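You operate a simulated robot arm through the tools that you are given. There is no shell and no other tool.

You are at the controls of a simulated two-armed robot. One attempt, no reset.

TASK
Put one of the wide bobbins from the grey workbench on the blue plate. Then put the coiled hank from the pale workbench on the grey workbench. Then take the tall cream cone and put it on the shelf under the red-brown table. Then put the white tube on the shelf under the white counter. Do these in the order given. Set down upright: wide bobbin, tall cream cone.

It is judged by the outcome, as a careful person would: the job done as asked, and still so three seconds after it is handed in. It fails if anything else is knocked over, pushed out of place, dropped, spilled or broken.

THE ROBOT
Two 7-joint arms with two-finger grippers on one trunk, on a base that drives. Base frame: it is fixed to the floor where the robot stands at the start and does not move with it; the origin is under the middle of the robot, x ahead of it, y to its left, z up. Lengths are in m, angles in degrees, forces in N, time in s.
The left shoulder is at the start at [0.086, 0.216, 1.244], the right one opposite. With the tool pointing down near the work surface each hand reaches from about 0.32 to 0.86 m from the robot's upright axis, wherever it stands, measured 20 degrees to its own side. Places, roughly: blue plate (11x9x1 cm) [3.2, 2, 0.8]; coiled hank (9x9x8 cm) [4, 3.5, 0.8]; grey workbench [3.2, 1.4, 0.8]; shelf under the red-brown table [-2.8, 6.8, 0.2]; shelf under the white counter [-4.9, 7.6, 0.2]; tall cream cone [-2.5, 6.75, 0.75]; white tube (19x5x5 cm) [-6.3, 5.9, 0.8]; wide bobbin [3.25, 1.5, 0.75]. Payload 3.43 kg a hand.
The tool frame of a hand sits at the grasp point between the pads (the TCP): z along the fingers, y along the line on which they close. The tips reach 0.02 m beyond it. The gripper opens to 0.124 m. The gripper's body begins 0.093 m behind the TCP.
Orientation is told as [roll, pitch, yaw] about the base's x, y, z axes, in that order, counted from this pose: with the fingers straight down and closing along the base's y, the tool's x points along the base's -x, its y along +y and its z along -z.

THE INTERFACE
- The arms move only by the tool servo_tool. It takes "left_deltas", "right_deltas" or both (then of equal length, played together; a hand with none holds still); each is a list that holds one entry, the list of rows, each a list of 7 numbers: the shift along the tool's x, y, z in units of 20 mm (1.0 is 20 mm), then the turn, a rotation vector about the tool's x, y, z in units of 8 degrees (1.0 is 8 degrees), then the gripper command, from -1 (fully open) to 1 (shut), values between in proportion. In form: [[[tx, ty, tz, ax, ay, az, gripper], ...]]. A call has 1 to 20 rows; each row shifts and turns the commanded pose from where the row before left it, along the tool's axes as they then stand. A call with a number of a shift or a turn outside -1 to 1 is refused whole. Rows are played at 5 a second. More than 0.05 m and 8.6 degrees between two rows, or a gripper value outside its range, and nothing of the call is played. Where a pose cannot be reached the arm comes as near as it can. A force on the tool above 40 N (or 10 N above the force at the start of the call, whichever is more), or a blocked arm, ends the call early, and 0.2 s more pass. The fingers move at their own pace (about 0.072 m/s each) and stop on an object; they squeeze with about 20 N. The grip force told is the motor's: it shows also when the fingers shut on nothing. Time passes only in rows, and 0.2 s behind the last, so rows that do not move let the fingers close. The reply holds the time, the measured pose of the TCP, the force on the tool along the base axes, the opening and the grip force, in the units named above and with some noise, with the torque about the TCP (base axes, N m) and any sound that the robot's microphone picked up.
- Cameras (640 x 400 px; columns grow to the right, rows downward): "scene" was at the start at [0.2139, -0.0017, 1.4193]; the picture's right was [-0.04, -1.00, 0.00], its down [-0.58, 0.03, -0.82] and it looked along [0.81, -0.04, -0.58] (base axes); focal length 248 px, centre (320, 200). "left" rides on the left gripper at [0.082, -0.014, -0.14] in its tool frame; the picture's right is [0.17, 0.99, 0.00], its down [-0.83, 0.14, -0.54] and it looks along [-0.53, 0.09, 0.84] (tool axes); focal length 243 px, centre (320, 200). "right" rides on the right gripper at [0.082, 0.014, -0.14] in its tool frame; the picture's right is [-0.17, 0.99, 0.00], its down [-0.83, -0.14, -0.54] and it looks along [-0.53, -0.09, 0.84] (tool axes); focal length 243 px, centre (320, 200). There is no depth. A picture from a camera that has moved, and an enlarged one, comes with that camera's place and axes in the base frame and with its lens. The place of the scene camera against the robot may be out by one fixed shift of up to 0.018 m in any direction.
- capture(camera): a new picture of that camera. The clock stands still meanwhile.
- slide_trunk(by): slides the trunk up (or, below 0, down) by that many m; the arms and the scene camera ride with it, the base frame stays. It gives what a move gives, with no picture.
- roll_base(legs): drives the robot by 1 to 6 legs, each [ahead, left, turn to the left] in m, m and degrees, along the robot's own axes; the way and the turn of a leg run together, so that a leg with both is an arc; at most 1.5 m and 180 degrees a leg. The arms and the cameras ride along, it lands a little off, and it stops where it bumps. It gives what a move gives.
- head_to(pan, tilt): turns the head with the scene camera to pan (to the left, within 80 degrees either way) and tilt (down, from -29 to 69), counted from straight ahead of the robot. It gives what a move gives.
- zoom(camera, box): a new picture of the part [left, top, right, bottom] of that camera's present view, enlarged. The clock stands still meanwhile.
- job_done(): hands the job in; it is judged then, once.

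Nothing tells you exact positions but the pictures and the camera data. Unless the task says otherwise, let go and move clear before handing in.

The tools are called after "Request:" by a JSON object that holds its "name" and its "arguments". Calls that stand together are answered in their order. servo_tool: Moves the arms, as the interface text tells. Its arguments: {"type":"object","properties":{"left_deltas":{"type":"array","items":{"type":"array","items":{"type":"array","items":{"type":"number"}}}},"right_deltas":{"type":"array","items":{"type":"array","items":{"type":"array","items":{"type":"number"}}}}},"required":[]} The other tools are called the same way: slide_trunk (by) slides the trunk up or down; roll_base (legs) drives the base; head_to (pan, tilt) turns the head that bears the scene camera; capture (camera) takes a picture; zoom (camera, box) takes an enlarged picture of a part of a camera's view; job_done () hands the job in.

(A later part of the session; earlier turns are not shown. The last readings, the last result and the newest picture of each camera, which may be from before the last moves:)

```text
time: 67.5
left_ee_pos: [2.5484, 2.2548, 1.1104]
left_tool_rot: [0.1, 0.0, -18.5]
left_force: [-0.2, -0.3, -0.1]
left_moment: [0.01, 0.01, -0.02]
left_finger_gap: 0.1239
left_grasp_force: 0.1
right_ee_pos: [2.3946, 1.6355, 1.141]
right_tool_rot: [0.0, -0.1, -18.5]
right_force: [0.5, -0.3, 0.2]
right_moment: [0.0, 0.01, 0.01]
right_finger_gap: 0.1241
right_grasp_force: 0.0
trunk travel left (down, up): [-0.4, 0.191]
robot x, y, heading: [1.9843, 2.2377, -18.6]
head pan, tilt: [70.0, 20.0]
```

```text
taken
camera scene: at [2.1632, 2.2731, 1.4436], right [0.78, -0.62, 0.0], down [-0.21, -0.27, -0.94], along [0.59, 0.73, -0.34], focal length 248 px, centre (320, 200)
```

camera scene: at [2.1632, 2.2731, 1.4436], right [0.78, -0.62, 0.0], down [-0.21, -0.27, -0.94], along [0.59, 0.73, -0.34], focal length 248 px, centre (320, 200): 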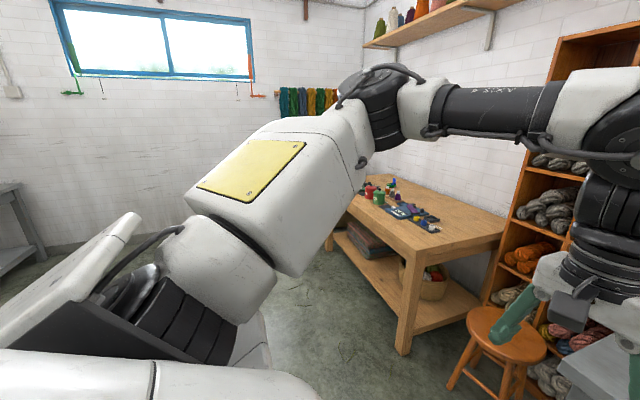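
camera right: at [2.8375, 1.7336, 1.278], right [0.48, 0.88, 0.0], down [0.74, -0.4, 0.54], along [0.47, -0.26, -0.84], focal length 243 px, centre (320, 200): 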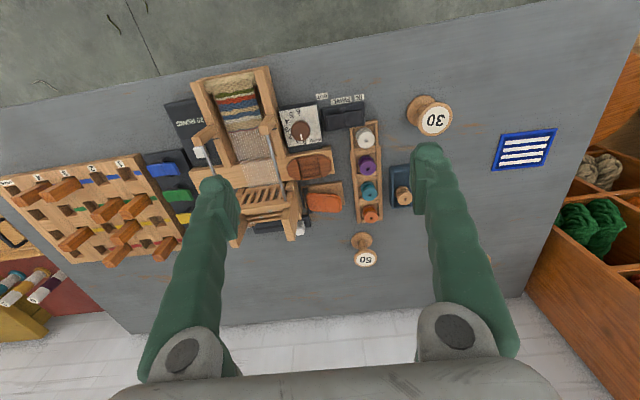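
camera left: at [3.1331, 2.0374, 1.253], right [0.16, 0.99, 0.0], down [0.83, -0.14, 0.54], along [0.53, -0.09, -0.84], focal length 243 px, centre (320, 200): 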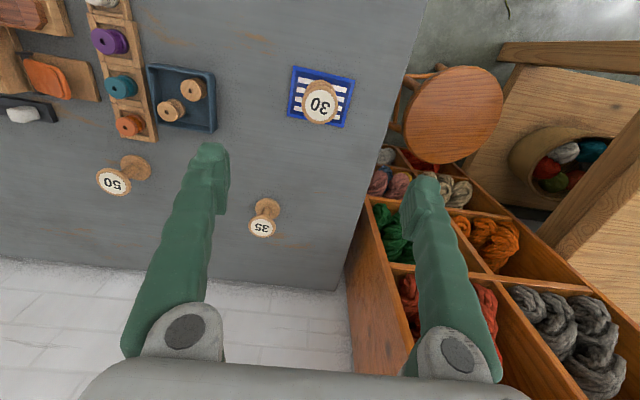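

The pale bench's front edge runs parallel to the grey bench (from about (3.3, 2.8) to (3.7, 4.1)). I'll drive left along it and look.

Request:
{"name": "roll_base", "arguments": {"legs": [[0, 1.3, 0], [0, 0.4, 0]]}}

Request:
{"name": "head_to", "arguments": {"pan": 0, "tilt": 30}}

Request:
{"name": "capture", "arguments": {"camera": "scene"}}

```text
time: 90.4
left_ee_pos: [3.0858, 3.8704, 1.1114]
left_tool_rot: [0.1, 0.0, -18.1]
left_force: [-1.0, 0.9, -0.2]
left_moment: [0.03, -0.02, -0.02]
left_finger_gap: 0.1241
left_grasp_force: 0.1
right_ee_pos: [2.9363, 3.2492, 1.14]
right_tool_rot: [0.0, -0.1, -18.1]
right_force: [0.4, -1.0, -0.8]
right_moment: [0.0, 0.02, 0.0]
right_finger_gap: 0.1241
right_grasp_force: 0.0
trunk travel left (down, up): [-0.4, 0.191]
robot x, y, heading: [2.5225, 3.8524, -18.0]
head pan, tilt: [70.0, 20.0]
```

```text
time: 91.8
left_ee_pos: [3.0856, 3.87, 1.11]
left_tool_rot: [-0.1, -0.1, -18.2]
left_force: [0.2, 0.2, 0.1]
left_moment: [0.0, 0.01, 0.03]
left_finger_gap: 0.1242
left_grasp_force: 0.0
right_ee_pos: [2.9367, 3.2503, 1.1406]
right_tool_rot: [0.0, -0.1, -18.1]
right_force: [-0.2, -0.6, 0.8]
right_moment: [0.01, -0.01, -0.03]
right_finger_gap: 0.1241
right_grasp_force: 0.0
trunk travel left (down, up): [-0.4, 0.191]
robot x, y, heading: [2.5262, 3.852, -18.4]
head pan, tilt: [0.0, 30.0]
```

```text
taken
camera scene: at [2.7294, 3.7852, 1.4276], right [-0.31, -0.95, 0.0], down [-0.48, 0.16, -0.87], along [0.82, -0.27, -0.5], focal length 248 px, centre (320, 200)
```

scene: 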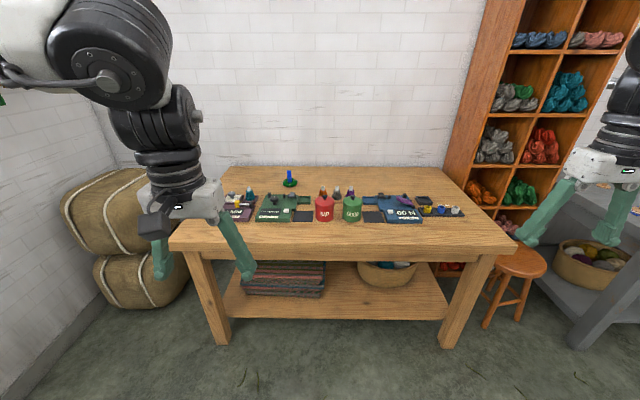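

Request:
{"name": "zoom", "arguments": {"camera": "scene", "box": [200, 150, 340, 240]}}

Request:
{"name": "zoom", "arguments": {"camera": "scene", "box": [330, 150, 480, 240]}}

```text
4.44 times, centred on (270, 195) of scene
camera zoom: at [2.7294, 3.7852, 1.4276], right [-0.31, -0.95, 0.0], down [-0.48, 0.16, -0.87], along [0.82, -0.27, -0.5], focal length 1103 px, centre (542, 222)
```

zoom: 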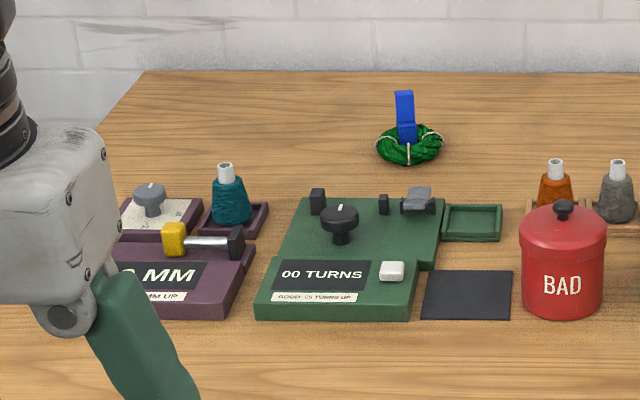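

```text
4.27 times, centred on (405, 195) of scene
camera zoom: at [2.7294, 3.7852, 1.4276], right [-0.31, -0.95, 0.0], down [-0.48, 0.16, -0.87], along [0.82, -0.27, -0.5], focal length 1058 px, centre (-43, 221)
```

zoom: 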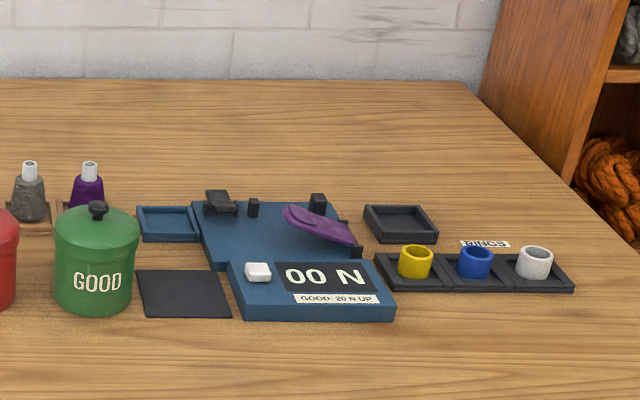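

The coiled hank is the green coil with an upright blue tag, toward the back of the pale bench at about (4.05, 3.54). It's far in, so I need to know how close my base can get; let me look down.

Request:
{"name": "head_to", "arguments": {"pan": 0, "tilt": 69}}

Request:
{"name": "capture", "arguments": {"camera": "scene"}}

Request:
{"name": "capture", "arguments": {"camera": "left"}}

```text
time: 92.9
left_ee_pos: [3.0876, 3.8714, 1.1111]
left_tool_rot: [0.1, 0.0, -18.1]
left_force: [-0.3, -1.2, -0.2]
left_moment: [0.01, -0.01, 0.01]
left_finger_gap: 0.1239
left_grasp_force: 0.1
right_ee_pos: [2.9358, 3.249, 1.1413]
right_tool_rot: [0.0, -0.2, -18.0]
right_force: [0.0, 0.5, 0.0]
right_moment: [-0.02, 0.01, 0.02]
right_finger_gap: 0.124
right_grasp_force: 0.0
trunk travel left (down, up): [-0.4, 0.191]
robot x, y, heading: [2.5215, 3.8524, -18.3]
head pan, tilt: [0.0, 68.8]
```

```text
taken
camera scene: at [2.6967, 3.7958, 1.3761], right [-0.31, -0.95, 0.0], down [-0.89, 0.29, -0.36], along [0.35, -0.11, -0.93], focal length 248 px, centre (320, 200)
```

scene: 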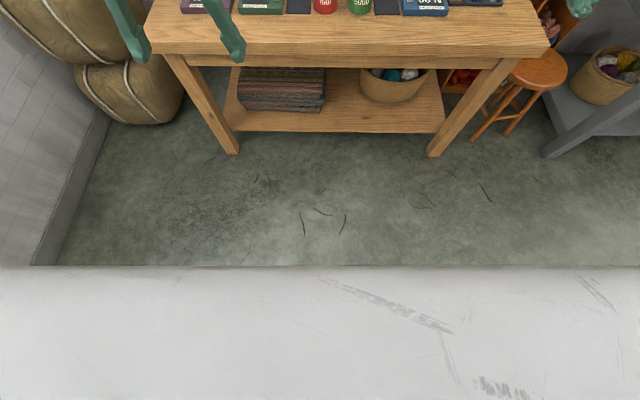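

```text
taken
camera left: at [3.0046, 3.8825, 1.2521], right [0.15, 0.99, 0.0], down [0.83, -0.13, 0.54], along [0.53, -0.08, -0.84], focal length 243 px, centre (320, 200)
```

left: 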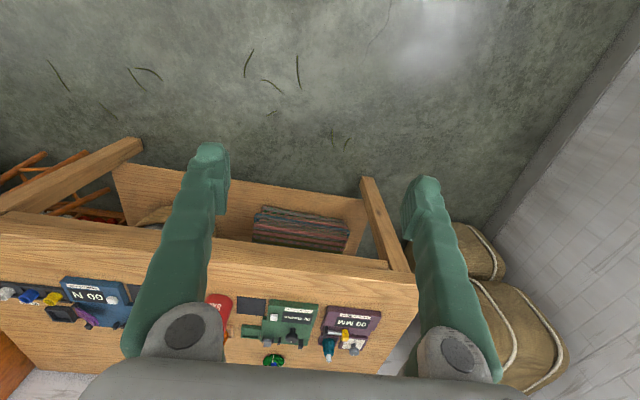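

Request:
{"name": "roll_base", "arguments": {"legs": [[0.55, 0, 0]]}}

Request:
{"name": "head_to", "arguments": {"pan": 10, "tilt": 42}}

Request:
{"name": "capture", "arguments": {"camera": "scene"}}

Request:
{"name": "capture", "arguments": {"camera": "left"}}

```text
time: 96.7
left_ee_pos: [3.5976, 3.7044, 1.1106]
left_tool_rot: [-0.1, -0.1, -18.1]
left_force: [0.5, 0.3, 0.6]
left_moment: [0.0, -0.02, 0.02]
left_finger_gap: 0.124
left_grasp_force: 0.0
right_ee_pos: [3.4465, 3.0829, 1.14]
right_tool_rot: [0.0, -0.1, -18.1]
right_force: [0.0, -0.2, 0.3]
right_moment: [0.01, 0.01, 0.01]
right_finger_gap: 0.1241
right_grasp_force: 0.1
trunk travel left (down, up): [-0.4, 0.191]
robot x, y, heading: [3.0357, 3.6851, -18.1]
head pan, tilt: [0.0, 68.8]
```

```text
time: 97.6
left_ee_pos: [3.5965, 3.7042, 1.1108]
left_tool_rot: [0.0, 0.0, -18.1]
left_force: [-0.6, -0.2, -0.1]
left_moment: [0.01, -0.01, 0.03]
left_finger_gap: 0.1236
left_grasp_force: 0.1
right_ee_pos: [3.4485, 3.0837, 1.1413]
right_tool_rot: [0.0, 0.0, -18.1]
right_force: [0.3, 0.6, -0.2]
right_moment: [0.01, -0.01, -0.01]
right_finger_gap: 0.124
right_grasp_force: 0.0
trunk travel left (down, up): [-0.4, 0.191]
robot x, y, heading: [3.0371, 3.6861, -18.1]
head pan, tilt: [10.0, 42.0]
```

```text
taken
camera scene: at [3.237, 3.6348, 1.4092], right [-0.14, -0.99, 0.0], down [-0.66, 0.09, -0.74], along [0.74, -0.1, -0.67], focal length 248 px, centre (320, 200)
```

scene: 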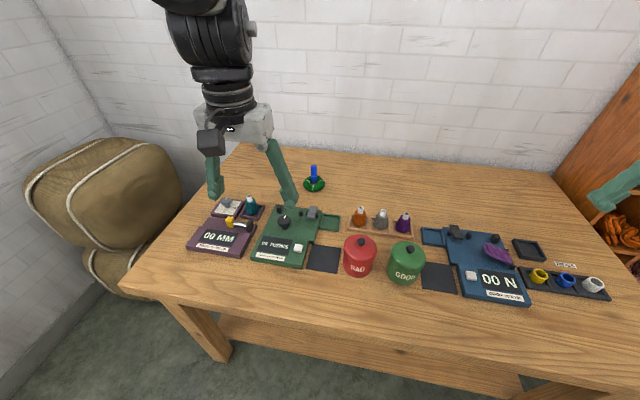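

```text
taken
camera left: at [3.5153, 3.7162, 1.2522], right [0.15, 0.99, 0.0], down [0.83, -0.12, 0.54], along [0.53, -0.08, -0.84], focal length 243 px, centre (320, 200)
```

left: 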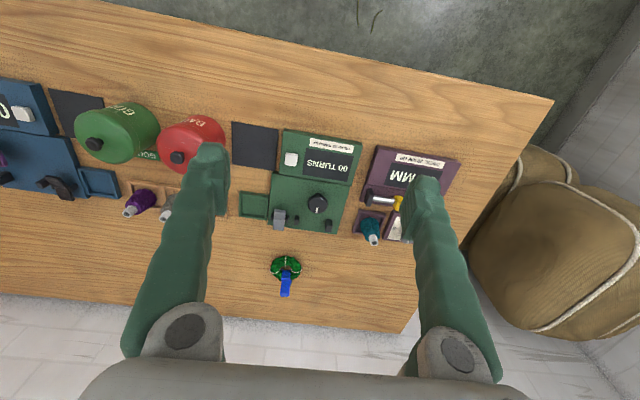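

The hank sits about 0.98 m ahead of my axis – too far for a downward grasp. I'll inch 10 cm closer to the bench.

Request:
{"name": "roll_base", "arguments": {"legs": [[0.1, 0, 0]]}}

```text
time: 98.8
left_ee_pos: [3.69, 3.6751, 1.1117]
left_tool_rot: [0.1, -0.2, -17.9]
left_force: [1.1, -0.2, 0.6]
left_moment: [0.01, -0.03, -0.01]
left_finger_gap: 0.1239
left_grasp_force: 0.0
right_ee_pos: [3.5403, 3.0539, 1.1425]
right_tool_rot: [-0.1, -0.1, -18.0]
right_force: [-0.2, 0.5, 0.2]
right_moment: [0.01, -0.05, -0.01]
right_finger_gap: 0.1239
right_grasp_force: 0.0
trunk travel left (down, up): [-0.4, 0.191]
robot x, y, heading: [3.1244, 3.6549, -17.8]
head pan, tilt: [10.0, 42.0]
```

Request:
{"name": "servo_tool", "arguments": {"left_deltas": [[[-1, -0.05, 0.3, 0, 0, 0, -1], [-1, -0.05, 0.3, 0, 0, 0, -1], [-1, -0.05, 0.3, 0, 0, 0, -1], [-1, -0.05, 0.3, 0, 0, 0, -1], [-1, -0.05, 0.3, 0, 0, 0, -1], [-1, -0.05, 0.3, 0, 0, 0, -1], [-1, -0.05, 0.3, 0, 0, 0, -1], [-1, -0.05, 0.3, 0, 0, 0, -1], [-1, -0.05, 0.3, 0, 0, 0, -1], [-1, -0.05, 0.3, 0, 0, 0, -1], [0, 0, 0, 0, 0, 0, -1], [0, 0, 0, 0, 0, 0, -1]]]}}

Request:
{"name": "capture", "arguments": {"camera": "left"}}

```text
time: 101.4
left_ee_pos: [3.8784, 3.6027, 1.0509]
left_tool_rot: [0.0, 0.0, -18.0]
left_force: [-0.3, -1.0, 0.2]
left_moment: [0.02, 0.0, 0.01]
left_finger_gap: 0.1242
left_grasp_force: 0.1
right_ee_pos: [3.5417, 3.0532, 1.1413]
right_tool_rot: [0.0, -0.1, -18.1]
right_force: [0.1, -0.1, -0.6]
right_moment: [-0.03, -0.01, 0.04]
right_finger_gap: 0.1242
right_grasp_force: 0.0
trunk travel left (down, up): [-0.4, 0.191]
robot x, y, heading: [3.1306, 3.6527, -18.3]
head pan, tilt: [10.0, 42.0]
```

```text
taken
camera left: at [3.7971, 3.6143, 1.1925], right [0.15, 0.99, 0.0], down [0.83, -0.12, 0.54], along [0.53, -0.08, -0.84], focal length 243 px, centre (320, 200)
```

left: 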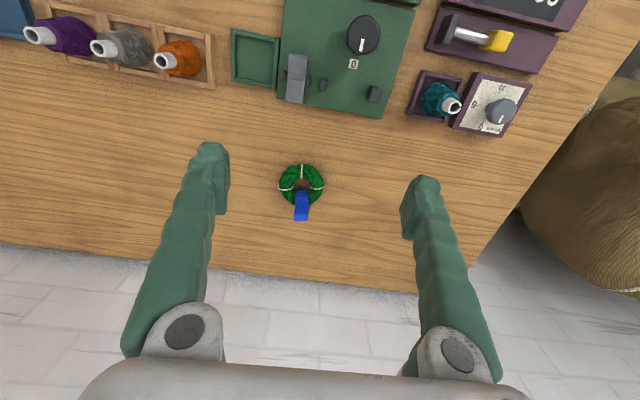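

Request:
{"name": "zoom", "arguments": {"camera": "left", "box": [240, 140, 380, 240]}}

Request:
{"name": "zoom", "arguments": {"camera": "scene", "box": [240, 120, 380, 220]}}

```text
4.00 times, centred on (310, 190) of left
camera zoom: at [3.7971, 3.6143, 1.1925], right [0.15, 0.99, 0.0], down [0.83, -0.12, 0.54], along [0.53, -0.08, -0.84], focal length 970 px, centre (360, 240)
```

zoom: 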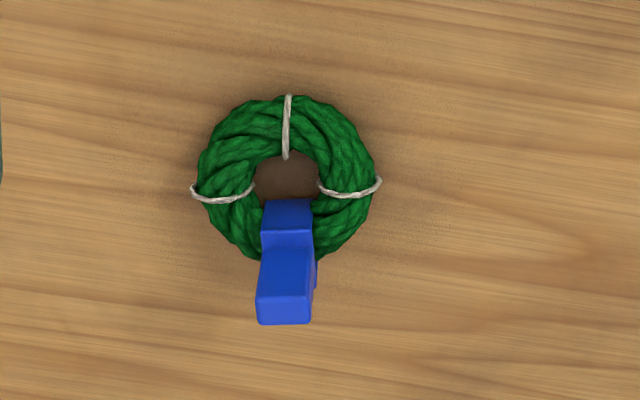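

```text
4.00 times, centred on (310, 170) of scene
camera zoom: at [3.3313, 3.6046, 1.4093], right [-0.14, -0.99, 0.0], down [-0.66, 0.09, -0.74], along [0.74, -0.1, -0.67], focal length 992 px, centre (360, 320)
```

zoom: 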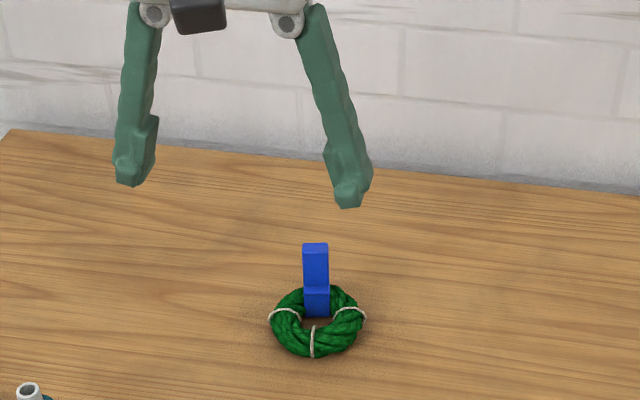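

The blue tag rises from the far side of the ring; its centre is at about (4.041, 3.545), top at z≈0.857, 2.4 cm wide. I'll tilt the hand ~24° forward to gain reach and go to a point just above it.

Request:
{"name": "servo_tool", "arguments": {"left_deltas": [[[0, 0, 0, 0, -1, 0, -0.5], [0, 0, 0, 0, -1, 0, -0.5], [0, 0, 0, 0, -1, 0, -0.5], [-0.434, -0.02, 0.955, 0, 0, 0, -0.5], [-0.434, -0.02, 0.955, 0, 0, 0, -0.5], [-0.434, -0.02, 0.955, 0, 0, 0, -0.5], [-0.434, -0.02, 0.955, 0, 0, 0, -0.5], [-0.434, -0.02, 0.955, 0, 0, 0, -0.5], [-0.434, -0.02, 0.955, 0, 0, 0, -0.5], [-0.434, -0.02, 0.955, 0, 0, 0, -0.5], [-0.434, -0.02, 0.955, 0, 0, 0, -0.5], [0, 0, 0, 0, 0, 0, -0.5], [0, 0, 0, 0, 0, 0, -0.5]]]}}

Request:
{"name": "capture", "arguments": {"camera": "left"}}

Request:
{"name": "capture", "arguments": {"camera": "scene"}}

```text
time: 104.2
left_ee_pos: [3.997, 3.561, 0.9385]
left_tool_rot: [0.0, -24.0, -18.0]
left_force: [-0.3, -0.4, 0.2]
left_moment: [0.01, 0.0, 0.02]
left_finger_gap: 0.0929
left_grasp_force: 0.0
right_ee_pos: [3.5418, 3.0523, 1.1407]
right_tool_rot: [0.0, -0.1, -18.1]
right_force: [-0.1, 0.1, -0.1]
right_moment: [-0.01, 0.01, 0.01]
right_finger_gap: 0.124
right_grasp_force: 0.0
trunk travel left (down, up): [-0.4, 0.191]
robot x, y, heading: [3.1278, 3.6545, -18.1]
head pan, tilt: [10.0, 42.0]
```

```text
taken
camera left: at [3.8677, 3.5877, 1.034], right [0.16, 0.98, -0.07], down [0.56, -0.03, 0.83], along [0.82, -0.17, -0.55], focal length 243 px, centre (320, 200)
```

left: 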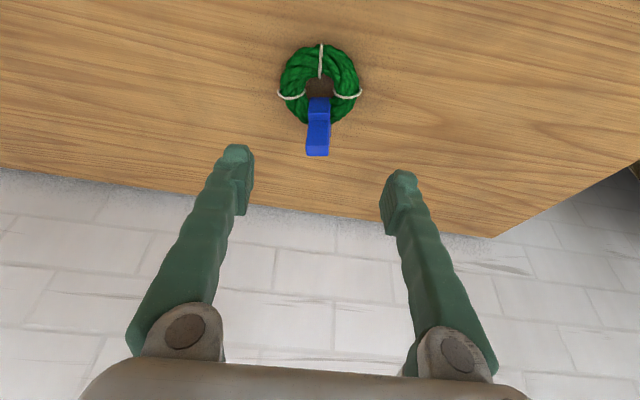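

```text
taken
camera scene: at [3.3313, 3.6045, 1.4093], right [-0.14, -0.99, 0.0], down [-0.66, 0.09, -0.74], along [0.74, -0.1, -0.67], focal length 248 px, centre (320, 200)
```

scene: 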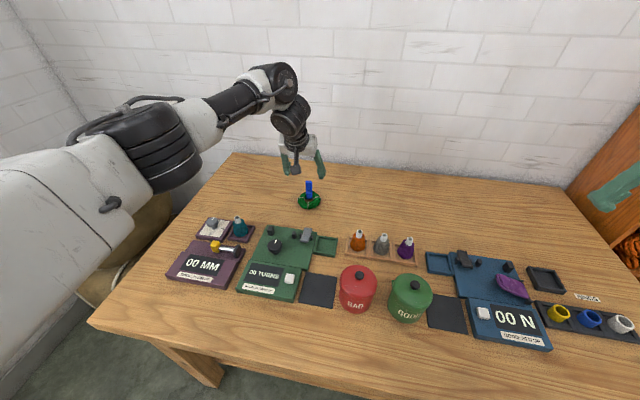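

Reached with the tilt exact, and the tag lies right along the tool axis. I'll advance ~0.105 m along the fingers and check.

Request:
{"name": "servo_tool", "arguments": {"left_deltas": [[[0, -0.05, 0.9, 0, 0, 0, -0.5], [0, 0, 0.9, 0, 0, 0, -0.5], [0, 0, 0.9, 0, 0, 0, -0.5], [0, 0, 0.9, 0, 0, 0, -0.5], [0, 0, 0.9, 0, 0, 0, -0.5], [0, 0, 0.7, 0, 0, 0, -0.5], [0, 0, 0, 0, 0, 0, -0.5]]]}}

Request:
{"name": "capture", "arguments": {"camera": "left"}}

Request:
{"name": "zoom", "arguments": {"camera": "scene", "box": [240, 120, 380, 240]}}

```text
time: 105.8
left_ee_pos: [4.0351, 3.5471, 0.8449]
left_tool_rot: [-0.2, -24.1, -18.1]
left_force: [-1.1, 0.4, -0.7]
left_moment: [-0.04, 0.03, 0.0]
left_finger_gap: 0.0928
left_grasp_force: 0.1
right_ee_pos: [3.5423, 3.0528, 1.1414]
right_tool_rot: [-0.1, -0.1, -17.9]
right_force: [0.2, 0.4, 1.3]
right_moment: [0.0, 0.0, 0.02]
right_finger_gap: 0.1242
right_grasp_force: 0.0
trunk travel left (down, up): [-0.4, 0.191]
robot x, y, heading: [3.1292, 3.6548, -18.3]
head pan, tilt: [10.0, 42.0]
```

```text
taken
camera left: at [3.9057, 3.5732, 0.9407], right [0.16, 0.98, -0.07], down [0.56, -0.03, 0.83], along [0.82, -0.17, -0.55], focal length 243 px, centre (320, 200)
```

left: 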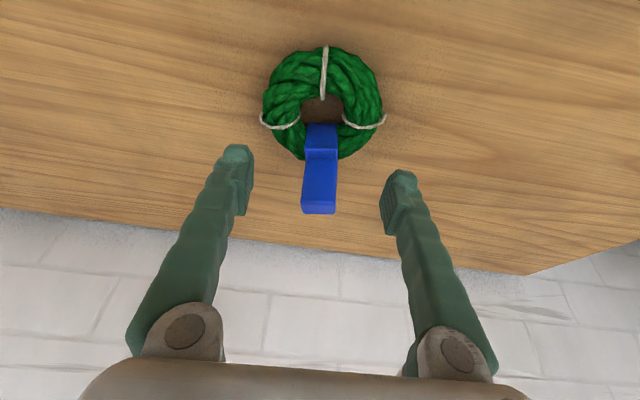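

```text
3.33 times, centred on (310, 180) of scene
camera zoom: at [3.3313, 3.6048, 1.4093], right [-0.14, -0.99, 0.0], down [-0.66, 0.09, -0.74], along [0.74, -0.1, -0.67], focal length 827 px, centre (353, 267)
```

zoom: 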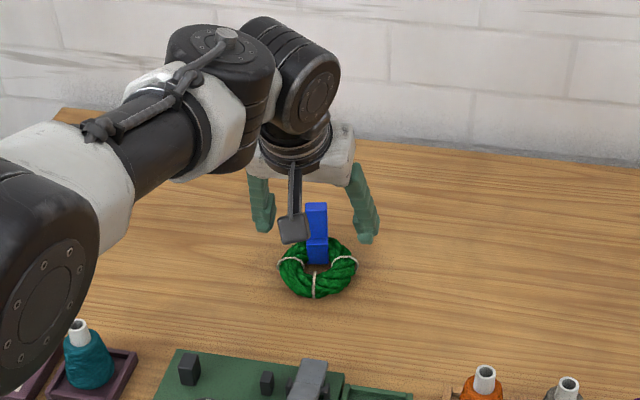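

The tag is centred between the fingers. Closing.

Request:
{"name": "servo_tool", "arguments": {"left_deltas": [[[0, 0, 0.25, 0, 0, 0, -0.3], [0, 0, 0, 0, 0, 0, 0.2], [0, 0, 0, 0, 0, 0, 1], [0, 0, 0, 0, 0, 0, 1], [0, 0, 0, 0, 0, 0, 1], [0, 0, 0, 0, 0, 0, 1]]]}}

Request:
{"name": "capture", "arguments": {"camera": "left"}}

```text
time: 107.2
left_ee_pos: [4.0365, 3.5471, 0.8416]
left_tool_rot: [0.0, -24.0, -17.9]
left_force: [0.9, -0.2, -0.5]
left_moment: [-0.05, 0.0, 0.03]
left_finger_gap: 0.0225
left_grasp_force: 20.5
right_ee_pos: [3.5429, 3.0527, 1.1409]
right_tool_rot: [0.0, -0.2, -18.0]
right_force: [0.3, -0.1, 0.3]
right_moment: [-0.02, 0.0, -0.01]
right_finger_gap: 0.1237
right_grasp_force: 0.0
trunk travel left (down, up): [-0.4, 0.191]
robot x, y, heading: [3.1321, 3.6556, -18.3]
head pan, tilt: [10.0, 42.0]
```

```text
taken
camera left: at [3.9078, 3.5731, 0.9369], right [0.16, 0.98, -0.07], down [0.56, -0.03, 0.83], along [0.82, -0.17, -0.55], focal length 243 px, centre (320, 200)
```

left: 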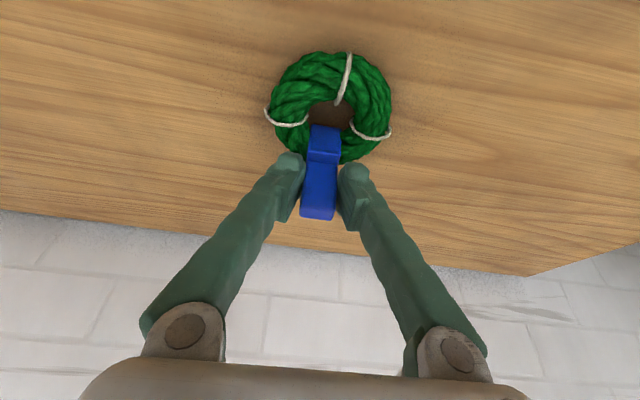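

Tag gripped (2.25 cm). Lifting straight up while keeping the hand's tilt so the hank stays level.

Request:
{"name": "servo_tool", "arguments": {"left_deltas": [[[-0.2, 0, -0.45, 0, 0, 0, 1], [-0.4067, 0, -0.9135, 0, 0, 0, 1], [-0.4067, 0, -0.9135, 0, 0, 0, 1], [-0.4067, 0, -0.9135, 0, 0, 0, 1], [-0.4067, 0, -0.9135, 0, 0, 0, 1], [-0.4067, 0, -0.9135, 0, 0, 0, 1], [-0.4067, 0, -0.9135, 0, 0, 0, 1], [-0.4067, 0, -0.9135, 0, 0, 0, 1], [-0.4067, 0, -0.9135, 0, 0, 0, 1], [0, 0, 0, 0, 0, 0, 1]]]}}

Request:
{"name": "capture", "arguments": {"camera": "left"}}

```text
time: 109.4
left_ee_pos: [4.0393, 3.5463, 1.0107]
left_tool_rot: [0.0, -24.0, -18.0]
left_force: [-0.2, -0.8, -1.0]
left_moment: [0.01, -0.01, -0.02]
left_finger_gap: 0.0229
left_grasp_force: 19.5
right_ee_pos: [3.5423, 3.0526, 1.1413]
right_tool_rot: [0.0, -0.1, -17.9]
right_force: [-0.4, 0.4, 0.7]
right_moment: [0.0, 0.0, -0.01]
right_finger_gap: 0.1239
right_grasp_force: 0.0
trunk travel left (down, up): [-0.4, 0.191]
robot x, y, heading: [3.1286, 3.6532, -18.2]
head pan, tilt: [10.0, 42.0]
```

```text
taken
camera left: at [3.9106, 3.5735, 1.1066], right [0.16, 0.98, -0.07], down [0.56, -0.03, 0.83], along [0.82, -0.17, -0.55], focal length 243 px, centre (320, 200)
```

left: 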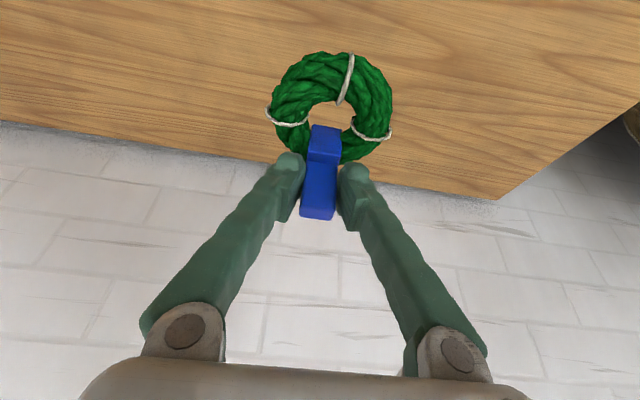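

Request:
{"name": "servo_tool", "arguments": {"left_deltas": [[[-0.4067, 0, -0.9135, 0, 0, 0, 1], [-0.4067, 0, -0.9135, 0, 0, 0, 1], [-0.4067, 0, -0.9135, 0, 0, 0, 1], [0.9135, 0, -0.4067, 0, 0, 0, 1], [0.9135, 0, -0.4067, 0, 0, 0, 1], [0.9135, 0, -0.4067, 0, 0, 0, 1], [0.9135, 0, -0.4067, 0, 0, 0, 1], [0.9135, 0, -0.4067, 0, 0, 0, 1], [0.9135, 0, -0.4067, 0, 0, 0, 1], [0.9135, 0, -0.4067, 0, 0, 0, 1], [0.9135, 0, -0.4067, 0, 0, 0, 1], [0.9135, 0, -0.4067, 0, 0, 0, 1], [0.9135, 0, -0.4067, 0, 0, 0, 1], [0.9135, 0, -0.4067, 0, 0, 0, 1], [0.9135, 0, -0.4067, 0, 0, 0, 1], [0, 0, 0, 0, 0, 0, 1]]]}}

Request:
{"name": "roll_base", "arguments": {"legs": [[-0.6, 0, 0]]}}

Request:
{"name": "head_to", "arguments": {"pan": -50, "tilt": 30}}

Request:
{"name": "capture", "arguments": {"camera": "scene"}}

```text
time: 112.8
left_ee_pos: [3.9137, 3.5879, 1.0696]
left_tool_rot: [0.0, -24.0, -18.0]
left_force: [0.5, -0.3, 0.0]
left_moment: [-0.01, -0.03, 0.01]
left_finger_gap: 0.0226
left_grasp_force: 20.5
left hand out of reach, approached as far as the arm can: row 10, 11, 12, 13, 14, 15
right_ee_pos: [3.5432, 3.0524, 1.1408]
right_tool_rot: [0.0, -0.1, -18.0]
right_force: [0.1, 0.1, -0.2]
right_moment: [0.02, 0.02, -0.03]
right_finger_gap: 0.1241
right_grasp_force: 0.0
trunk travel left (down, up): [-0.4, 0.191]
robot x, y, heading: [3.1304, 3.656, -18.0]
head pan, tilt: [10.0, 42.0]
```

```text
time: 117.0
left_ee_pos: [3.3359, 3.7705, 1.0693]
left_tool_rot: [0.0, -24.0, -18.6]
left_force: [0.0, 0.2, -0.9]
left_moment: [-0.01, -0.01, 0.02]
left_finger_gap: 0.0224
left_grasp_force: 19.8
right_ee_pos: [2.9585, 3.24, 1.1394]
right_tool_rot: [0.0, -0.1, -18.6]
right_force: [0.5, 0.1, 0.3]
right_moment: [-0.02, -0.02, 0.01]
right_finger_gap: 0.1241
right_grasp_force: 0.0
trunk travel left (down, up): [-0.4, 0.191]
robot x, y, heading: [2.5534, 3.847, -18.5]
head pan, tilt: [10.0, 42.0]
```

```text
time: 118.3
left_ee_pos: [3.3358, 3.7702, 1.0698]
left_tool_rot: [0.0, -23.9, -18.6]
left_force: [0.3, -0.4, 0.9]
left_moment: [0.0, -0.01, 0.01]
left_finger_gap: 0.0227
left_grasp_force: 19.9
right_ee_pos: [2.959, 3.2403, 1.1402]
right_tool_rot: [0.0, 0.0, -18.6]
right_force: [0.0, -0.4, -0.4]
right_moment: [0.02, -0.01, -0.04]
right_finger_gap: 0.1239
right_grasp_force: 0.1
trunk travel left (down, up): [-0.4, 0.191]
robot x, y, heading: [2.5536, 3.8456, -18.6]
head pan, tilt: [-50.0, 30.0]
```

```text
taken
camera scene: at [2.7039, 3.7214, 1.4276], right [-0.93, -0.37, 0.0], down [-0.18, 0.47, -0.87], along [0.32, -0.81, -0.5], focal length 248 px, centre (320, 200)
```

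scene: 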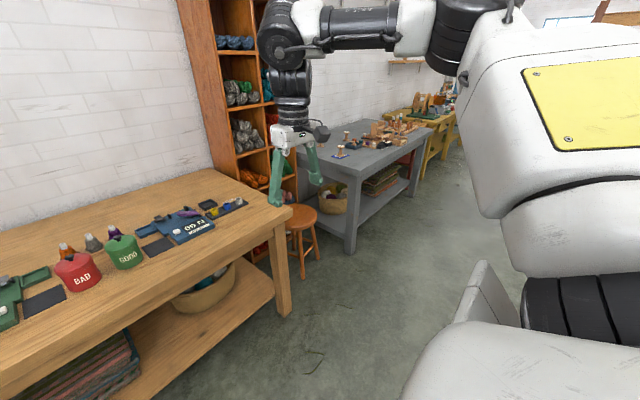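

The hank is held level. Now I slide right along the benches back to the grey workbench, keeping a standoff.

Request:
{"name": "roll_base", "arguments": {"legs": [[0, -1.3, 0], [0, -0.48, 0]]}}

Request:
{"name": "head_to", "arguments": {"pan": 0, "tilt": 40}}

Request:
{"name": "capture", "arguments": {"camera": "scene"}}

Request:
{"name": "capture", "arguments": {"camera": "left"}}

```text
time: 142.2
left_ee_pos: [2.755, 2.0873, 1.0706]
left_tool_rot: [0.0, -24.0, -19.3]
left_force: [-0.8, -0.5, -0.4]
left_moment: [0.04, -0.01, -0.01]
left_finger_gap: 0.0224
left_grasp_force: 20.0
right_ee_pos: [2.374, 1.5599, 1.1415]
right_tool_rot: [0.0, 0.0, -19.1]
right_force: [0.3, 0.2, 0.7]
right_moment: [0.0, 0.03, 0.02]
right_finger_gap: 0.1242
right_grasp_force: 0.1
trunk travel left (down, up): [-0.4, 0.191]
robot x, y, heading: [1.9749, 2.1732, -19.2]
head pan, tilt: [-50.0, 30.0]
```

```text
time: 143.4
left_ee_pos: [2.7543, 2.0884, 1.0693]
left_tool_rot: [0.1, -24.0, -19.2]
left_force: [0.6, -0.4, -0.9]
left_moment: [0.0, -0.03, -0.02]
left_finger_gap: 0.0227
left_grasp_force: 19.9
right_ee_pos: [2.373, 1.5592, 1.1411]
right_tool_rot: [0.0, -0.1, -19.1]
right_force: [-0.3, 0.3, -0.4]
right_moment: [0.03, 0.03, -0.01]
right_finger_gap: 0.124
right_grasp_force: 0.0
trunk travel left (down, up): [-0.4, 0.191]
robot x, y, heading: [1.9698, 2.1694, -19.2]
head pan, tilt: [0.0, 40.0]
```

```text
taken
camera scene: at [2.1712, 2.1011, 1.4122], right [-0.33, -0.94, 0.0], down [-0.61, 0.21, -0.77], along [0.72, -0.25, -0.64], focal length 248 px, centre (320, 200)
```

scene: 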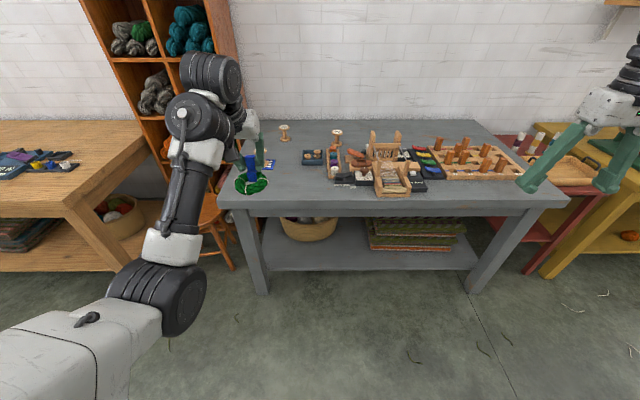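

```text
taken
camera left: at [2.6262, 2.1174, 1.1659], right [0.18, 0.98, -0.07], down [0.56, -0.05, 0.83], along [0.81, -0.19, -0.55], focal length 243 px, centre (320, 200)
```

left: 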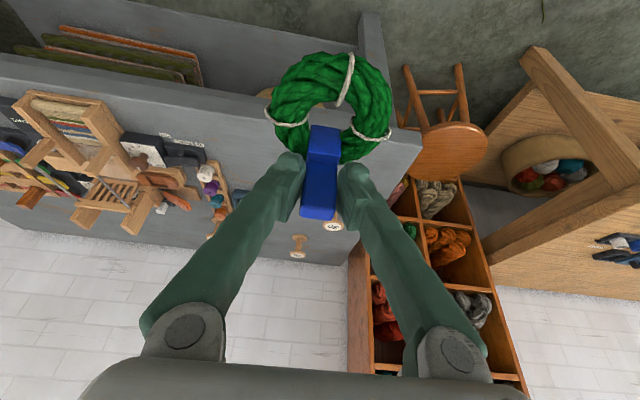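

I'll set the hank in the free front area between the rack and the plate, at roughly (3.05, 1.92). Moving forward 0.36 m and slightly right.

Request:
{"name": "roll_base", "arguments": {"legs": [[0.36, -0.07, 0]]}}

Request:
{"name": "head_to", "arguments": {"pan": 5, "tilt": 42}}

Request:
{"name": "capture", "arguments": {"camera": "scene"}}

Request:
{"name": "capture", "arguments": {"camera": "left"}}

```text
time: 146.1
left_ee_pos: [3.0725, 1.9036, 1.0703]
left_tool_rot: [0.0, -24.0, -19.3]
left_force: [-0.5, -0.4, -1.3]
left_moment: [-0.03, -0.05, -0.01]
left_finger_gap: 0.0226
left_grasp_force: 19.7
right_ee_pos: [2.6885, 1.375, 1.1418]
right_tool_rot: [-0.1, -0.1, -19.3]
right_force: [-0.2, 0.6, 0.6]
right_moment: [0.01, 0.0, -0.02]
right_finger_gap: 0.1241
right_grasp_force: 0.1
trunk travel left (down, up): [-0.4, 0.191]
robot x, y, heading: [2.2912, 1.985, -19.5]
head pan, tilt: [0.0, 40.0]
```

```text
time: 146.8
left_ee_pos: [3.0723, 1.9026, 1.0698]
left_tool_rot: [0.1, -24.0, -19.3]
left_force: [-0.6, -0.4, -0.1]
left_moment: [0.02, 0.01, 0.02]
left_finger_gap: 0.0223
left_grasp_force: 19.9
right_ee_pos: [2.6909, 1.3756, 1.1408]
right_tool_rot: [-0.1, 0.0, -19.3]
right_force: [-0.9, -0.3, 0.0]
right_moment: [0.0, 0.0, -0.02]
right_finger_gap: 0.1238
right_grasp_force: 0.0
trunk travel left (down, up): [-0.4, 0.191]
robot x, y, heading: [2.2885, 1.9875, -19.2]
head pan, tilt: [5.0, 42.0]
```

```text
taken
camera scene: at [2.4899, 1.9239, 1.4092], right [-0.25, -0.97, 0.0], down [-0.65, 0.17, -0.74], along [0.72, -0.18, -0.67], focal length 248 px, centre (320, 200)
```

scene: 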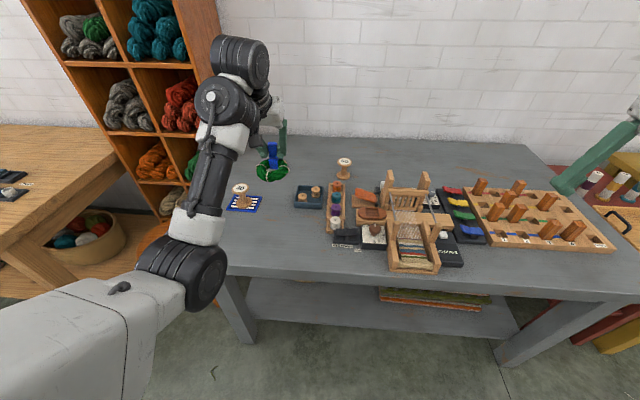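

```text
taken
camera left: at [2.944, 1.9318, 1.1658], right [0.18, 0.98, -0.07], down [0.56, -0.05, 0.83], along [0.81, -0.19, -0.55], focal length 243 px, centre (320, 200)
```

left: 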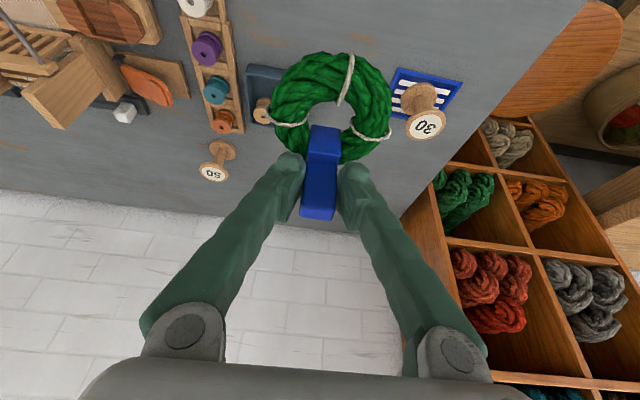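

Request:
{"name": "servo_tool", "arguments": {"left_deltas": [[[0.4067, 0, 0.9135, 0, 0, 0, 1], [0.4067, 0, 0.9135, 0, 0, 0, 1], [0.4067, 0, 0.9135, 0, 0, 0, 1], [0.4067, 0, 0.9135, 0, 0, 0, 1], [0.4067, 0, 0.9135, 0, 0, 0, 1], [0.4067, 0, 0.9135, 0, 0, 0, 1], [0.4067, 0, 0.9135, 0, 0, 0, 1], [0.4067, 0, 0.9135, 0, 0, 0, 1], [0.4067, 0, 0.9135, 0, 0, 0, 1], [0, 0, 0, 0, 0, 0, 1]]]}}

Request:
{"name": "capture", "arguments": {"camera": "left"}}

Request:
{"name": "zoom", "arguments": {"camera": "scene", "box": [190, 140, 350, 260]}}

```text
time: 149.0
left_ee_pos: [3.072, 1.9007, 0.8891]
left_tool_rot: [0.0, -24.0, -19.2]
left_force: [-0.6, -0.1, -0.8]
left_moment: [0.02, -0.01, 0.02]
left_finger_gap: 0.0226
left_grasp_force: 19.9
right_ee_pos: [2.6891, 1.3749, 1.1418]
right_tool_rot: [0.1, -0.1, -19.3]
right_force: [1.1, -0.2, 0.2]
right_moment: [-0.03, -0.02, -0.01]
right_finger_gap: 0.1239
right_grasp_force: 0.2
trunk travel left (down, up): [-0.4, 0.191]
robot x, y, heading: [2.2912, 1.9875, -19.2]
head pan, tilt: [5.0, 42.0]
```

```text
taken
camera left: at [2.944, 1.9309, 0.9851], right [0.18, 0.98, -0.07], down [0.55, -0.05, 0.83], along [0.81, -0.19, -0.55], focal length 243 px, centre (320, 200)
```

left: 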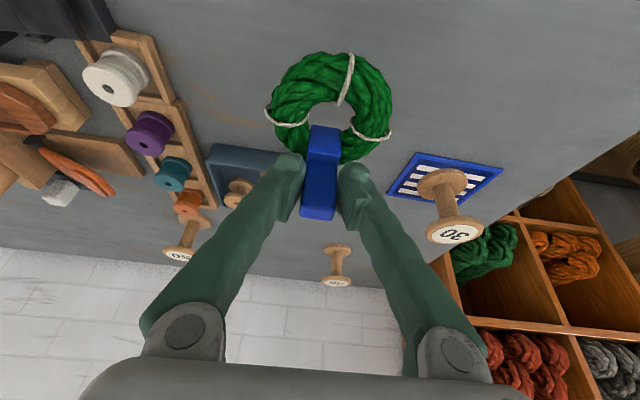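

```text
3.33 times, centred on (270, 200) of scene
camera zoom: at [2.4895, 1.9241, 1.4093], right [-0.25, -0.97, 0.0], down [-0.65, 0.17, -0.74], along [0.72, -0.18, -0.67], focal length 827 px, centre (487, 200)
```

zoom: 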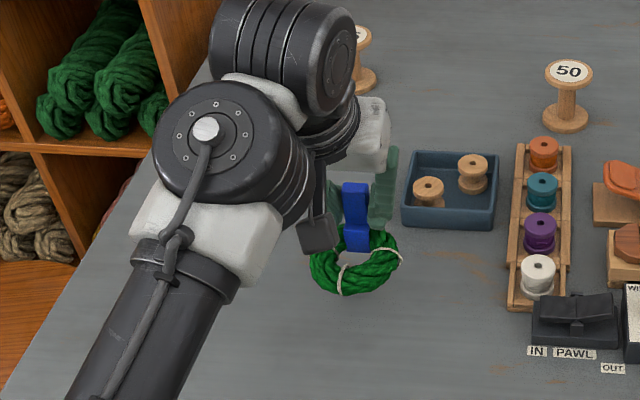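

Request:
{"name": "servo_tool", "arguments": {"left_deltas": [[[0.37, 0, 0.82, 0, 0, 0, 1], [0.28, 0, 0.64, 0, 0, 0, 1], [0.08, 0, 0.18, 0, 0, 0, 1], [0, 0, 0, 0, 0, 0, 1]]]}}

```text
time: 150.0
left_ee_pos: [3.0715, 1.9033, 0.853]
left_tool_rot: [0.0, -23.9, -19.3]
left_force: [-0.2, -0.6, 1.2]
left_moment: [-0.01, -0.02, 0.0]
left_finger_gap: 0.0223
left_grasp_force: 19.9
right_ee_pos: [2.6903, 1.3758, 1.141]
right_tool_rot: [0.0, -0.1, -19.4]
right_force: [-0.9, -0.3, -0.9]
right_moment: [0.0, 0.03, 0.02]
right_finger_gap: 0.1239
right_grasp_force: 0.1
trunk travel left (down, up): [-0.4, 0.191]
robot x, y, heading: [2.2874, 1.9856, -19.1]
head pan, tilt: [5.0, 42.0]
```

Request:
{"name": "servo_tool", "arguments": {"left_deltas": [[[0.08, 0, 0.18, 0, 0, 0, 1], [0.06, 0, 0.14, 0, 0, 0, 1], [0.04, 0, 0.09, 0, 0, 0, 1], [0.04, 0, 0.09, 0, 0, 0, 1], [0, 0, 0, 0, 0, 0, 1]]]}}

```text
time: 151.2
left_ee_pos: [3.0732, 1.9027, 0.8427]
left_tool_rot: [0.0, -24.0, -19.3]
left_force: [-0.6, -0.4, -0.9]
left_moment: [0.0, -0.03, 0.0]
left_finger_gap: 0.0227
left_grasp_force: 19.8
right_ee_pos: [2.6896, 1.3754, 1.1404]
right_tool_rot: [0.0, -0.1, -19.2]
right_force: [-0.4, -0.1, -0.3]
right_moment: [-0.03, -0.02, 0.01]
right_finger_gap: 0.124
right_grasp_force: 0.0
trunk travel left (down, up): [-0.4, 0.191]
robot x, y, heading: [2.2879, 1.983, -19.2]
head pan, tilt: [5.0, 42.0]
```

Request:
{"name": "servo_tool", "arguments": {"left_deltas": [[[0.04, 0, 0.09, 0, 0, 0, 1], [0.04, 0, 0.09, 0, 0, 0, 1], [0, 0, 0, 0, 0, 0, 1]]]}}

Request:
{"name": "zoom", "arguments": {"camera": "scene", "box": [210, 160, 330, 250]}}

```text
time: 152.0
left_ee_pos: [3.0726, 1.9012, 0.8407]
left_tool_rot: [-0.1, -24.3, -19.3]
left_force: [2.2, 0.6, 8.9]
left_moment: [0.13, 0.34, -0.06]
left_finger_gap: 0.0228
left_grasp_force: 19.8
right_ee_pos: [2.6895, 1.3743, 1.141]
right_tool_rot: [0.0, 0.0, -19.3]
right_force: [0.2, 0.7, 0.6]
right_moment: [0.03, 0.0, -0.02]
right_finger_gap: 0.1241
right_grasp_force: 0.1
trunk travel left (down, up): [-0.4, 0.191]
robot x, y, heading: [2.2885, 1.9821, -19.1]
head pan, tilt: [5.0, 42.0]
```

```text
4.44 times, centred on (270, 205) of scene
camera zoom: at [2.4888, 1.9243, 1.4095], right [-0.25, -0.97, 0.0], down [-0.65, 0.17, -0.74], along [0.72, -0.18, -0.67], focal length 1103 px, centre (542, 178)
```

zoom: 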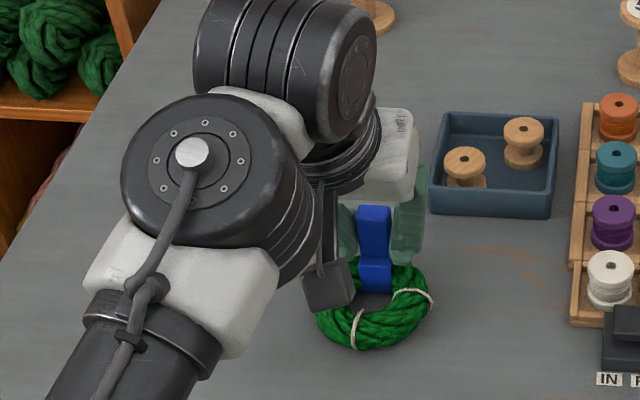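

Contact felt (9 N). Easing off, opening partway, then withdrawing along the fingers.

Request:
{"name": "servo_tool", "arguments": {"left_deltas": [[[-0.02, 0, -0.05, 0, 0, 0, 1], [0, 0, 0, 0, 0, 0, 0.5], [0, 0, 0, 0, 0, 0, 0.2], [0, 0, 0, 0, 0, 0, 0], [0, 0, 0, 0, 0, 0, 0]]]}}

Request:
{"name": "capture", "arguments": {"camera": "left"}}

```text
time: 153.2
left_ee_pos: [3.0728, 1.902, 0.8393]
left_tool_rot: [0.0, -24.0, -19.3]
left_force: [-0.6, 0.0, -0.7]
left_moment: [0.03, 0.03, 0.0]
left_finger_gap: 0.062
left_grasp_force: 0.1
right_ee_pos: [2.6895, 1.3752, 1.1422]
right_tool_rot: [0.0, -0.2, -19.3]
right_force: [1.1, -0.2, -0.6]
right_moment: [-0.04, -0.02, 0.0]
right_finger_gap: 0.124
right_grasp_force: 0.1
trunk travel left (down, up): [-0.4, 0.191]
robot x, y, heading: [2.2886, 1.9859, -19.2]
head pan, tilt: [5.0, 42.0]
```

```text
taken
camera left: at [2.944, 1.9318, 0.9354], right [0.18, 0.98, -0.07], down [0.56, -0.05, 0.83], along [0.81, -0.19, -0.55], focal length 243 px, centre (320, 200)
```

left: 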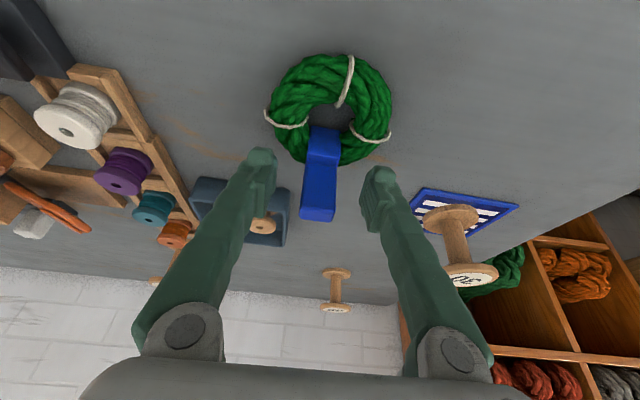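

Request:
{"name": "servo_tool", "arguments": {"left_deltas": [[[0, 0, -0.5, 0, 0, 0, 0], [0, 0, -1, 0, 0, 0, 0], [0, 0, -1, 0, 0, 0, 0], [0, 0, -1, 0, 0, 0, 0], [0, 0, -1, 0, 0, 0, 0], [0, 0, -1, 0, 0, 0, 0], [0, 0, -1, 0, 0, 0, 0], [-0.2, 0, -1, 0, 0, 0, -0.5], [-0.4, 0, -1, 0, 0, 0, -0.5], [-0.4, 0, -1, 0, 0, 0, -0.5], [-0.4, 0, -1, 0, 0, 0, -0.5], [0, 0, 0, 0, 1, 0, -0.5], [0, 0, 0, 0, 1, 0, -0.5], [0, 0, 0, 0, 1, 0, -0.5], [0, 0, 0, 0, 0, 0, -0.5]]]}}

Request:
{"name": "capture", "arguments": {"camera": "scene"}}

Request:
{"name": "capture", "arguments": {"camera": "left"}}

```text
time: 156.4
left_ee_pos: [2.9898, 1.9377, 0.8529]
left_tool_rot: [0.0, -4.0, -19.3]
left_force: [0.6, -15.1, -14.1]
left_moment: [1.89, -1.38, 1.37]
left_finger_gap: 0.0931
left_grasp_force: 0.1
left hand out of reach, approached as far as the arm can: row 9, 10, 11, 12, 13, 14
right_ee_pos: [2.6901, 1.3752, 1.1403]
right_tool_rot: [0.0, -0.2, -19.4]
right_force: [0.8, -0.1, 0.0]
right_moment: [-0.01, 0.04, -0.01]
right_finger_gap: 0.124
right_grasp_force: 0.1
trunk travel left (down, up): [-0.4, 0.191]
robot x, y, heading: [2.2919, 1.9864, -19.2]
head pan, tilt: [5.0, 42.0]
```

```text
taken
camera scene: at [2.4894, 1.9239, 1.4093], right [-0.25, -0.97, 0.0], down [-0.65, 0.17, -0.74], along [0.72, -0.18, -0.67], focal length 248 px, centre (320, 200)
```

scene: 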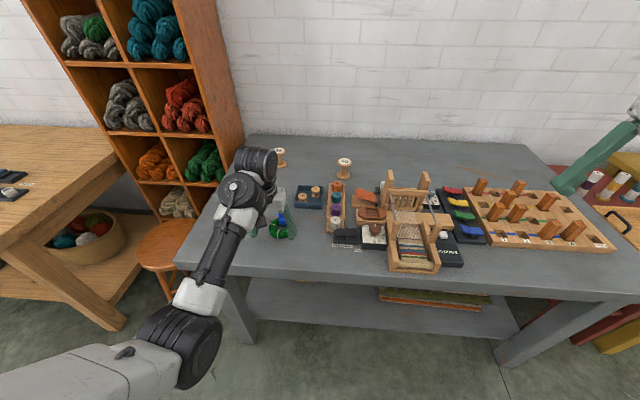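

```text
taken
camera left: at [2.9006, 1.9538, 0.9879], right [0.17, 0.99, -0.01], down [0.79, -0.13, 0.6], along [0.59, -0.11, -0.8], focal length 243 px, centre (320, 200)
```

left: 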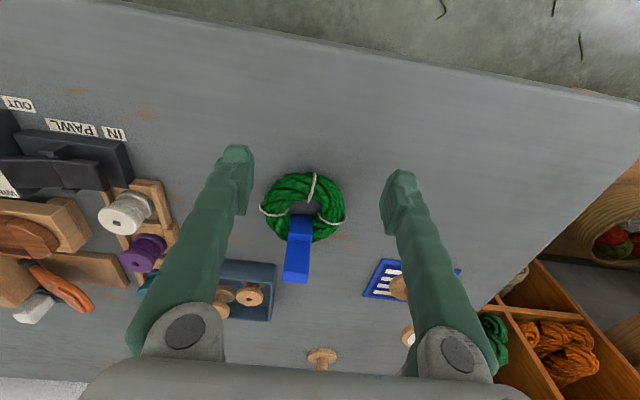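

The arm behaved unexpectedly on the withdrawal (a pose out of reach, hand low, some force showing). Let me look closely before moving anything.

Request:
{"name": "zoom", "arguments": {"camera": "scene", "box": [160, 130, 360, 270]}}

Request:
{"name": "zoom", "arguments": {"camera": "left", "box": [320, 140, 520, 370]}}

Request:
{"name": "capture", "arguments": {"camera": "right"}}

```text
2.86 times, centred on (260, 200) of scene
camera zoom: at [2.4894, 1.9239, 1.4093], right [-0.25, -0.97, 0.0], down [-0.65, 0.17, -0.74], along [0.72, -0.18, -0.67], focal length 709 px, centre (491, 200)
```

zoom: 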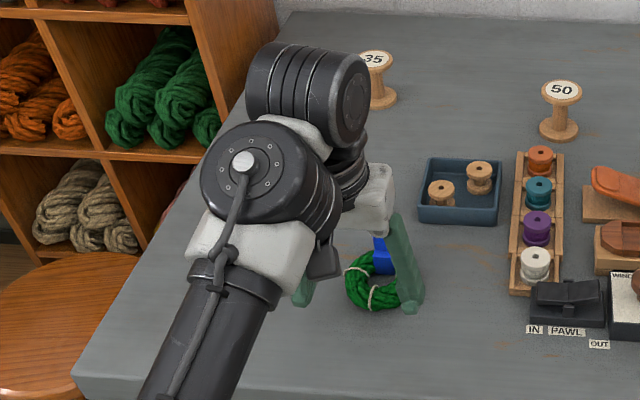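

```text
1.74 times, centred on (420, 255) of left
camera zoom: at [2.9006, 1.9538, 0.9879], right [0.17, 0.99, -0.01], down [0.79, -0.13, 0.6], along [0.59, -0.11, -0.8], focal length 422 px, centre (146, 104)
```

zoom: 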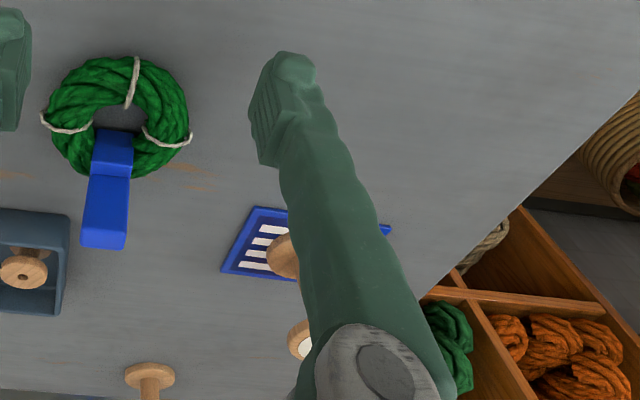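

```text
taken
camera right: at [2.6169, 1.4157, 1.2809], right [0.48, 0.88, 0.0], down [0.74, -0.41, 0.54], along [0.47, -0.26, -0.84], focal length 243 px, centre (320, 200)
```

right: 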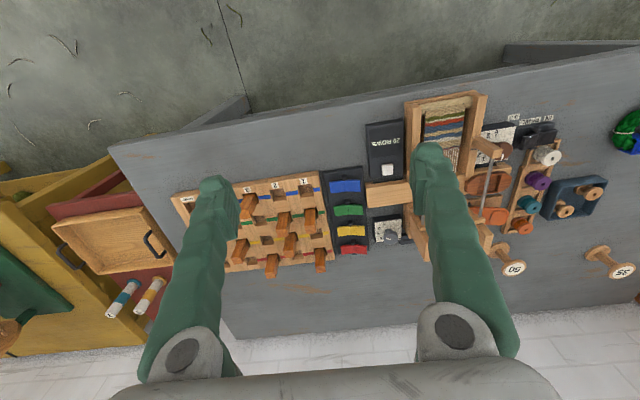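

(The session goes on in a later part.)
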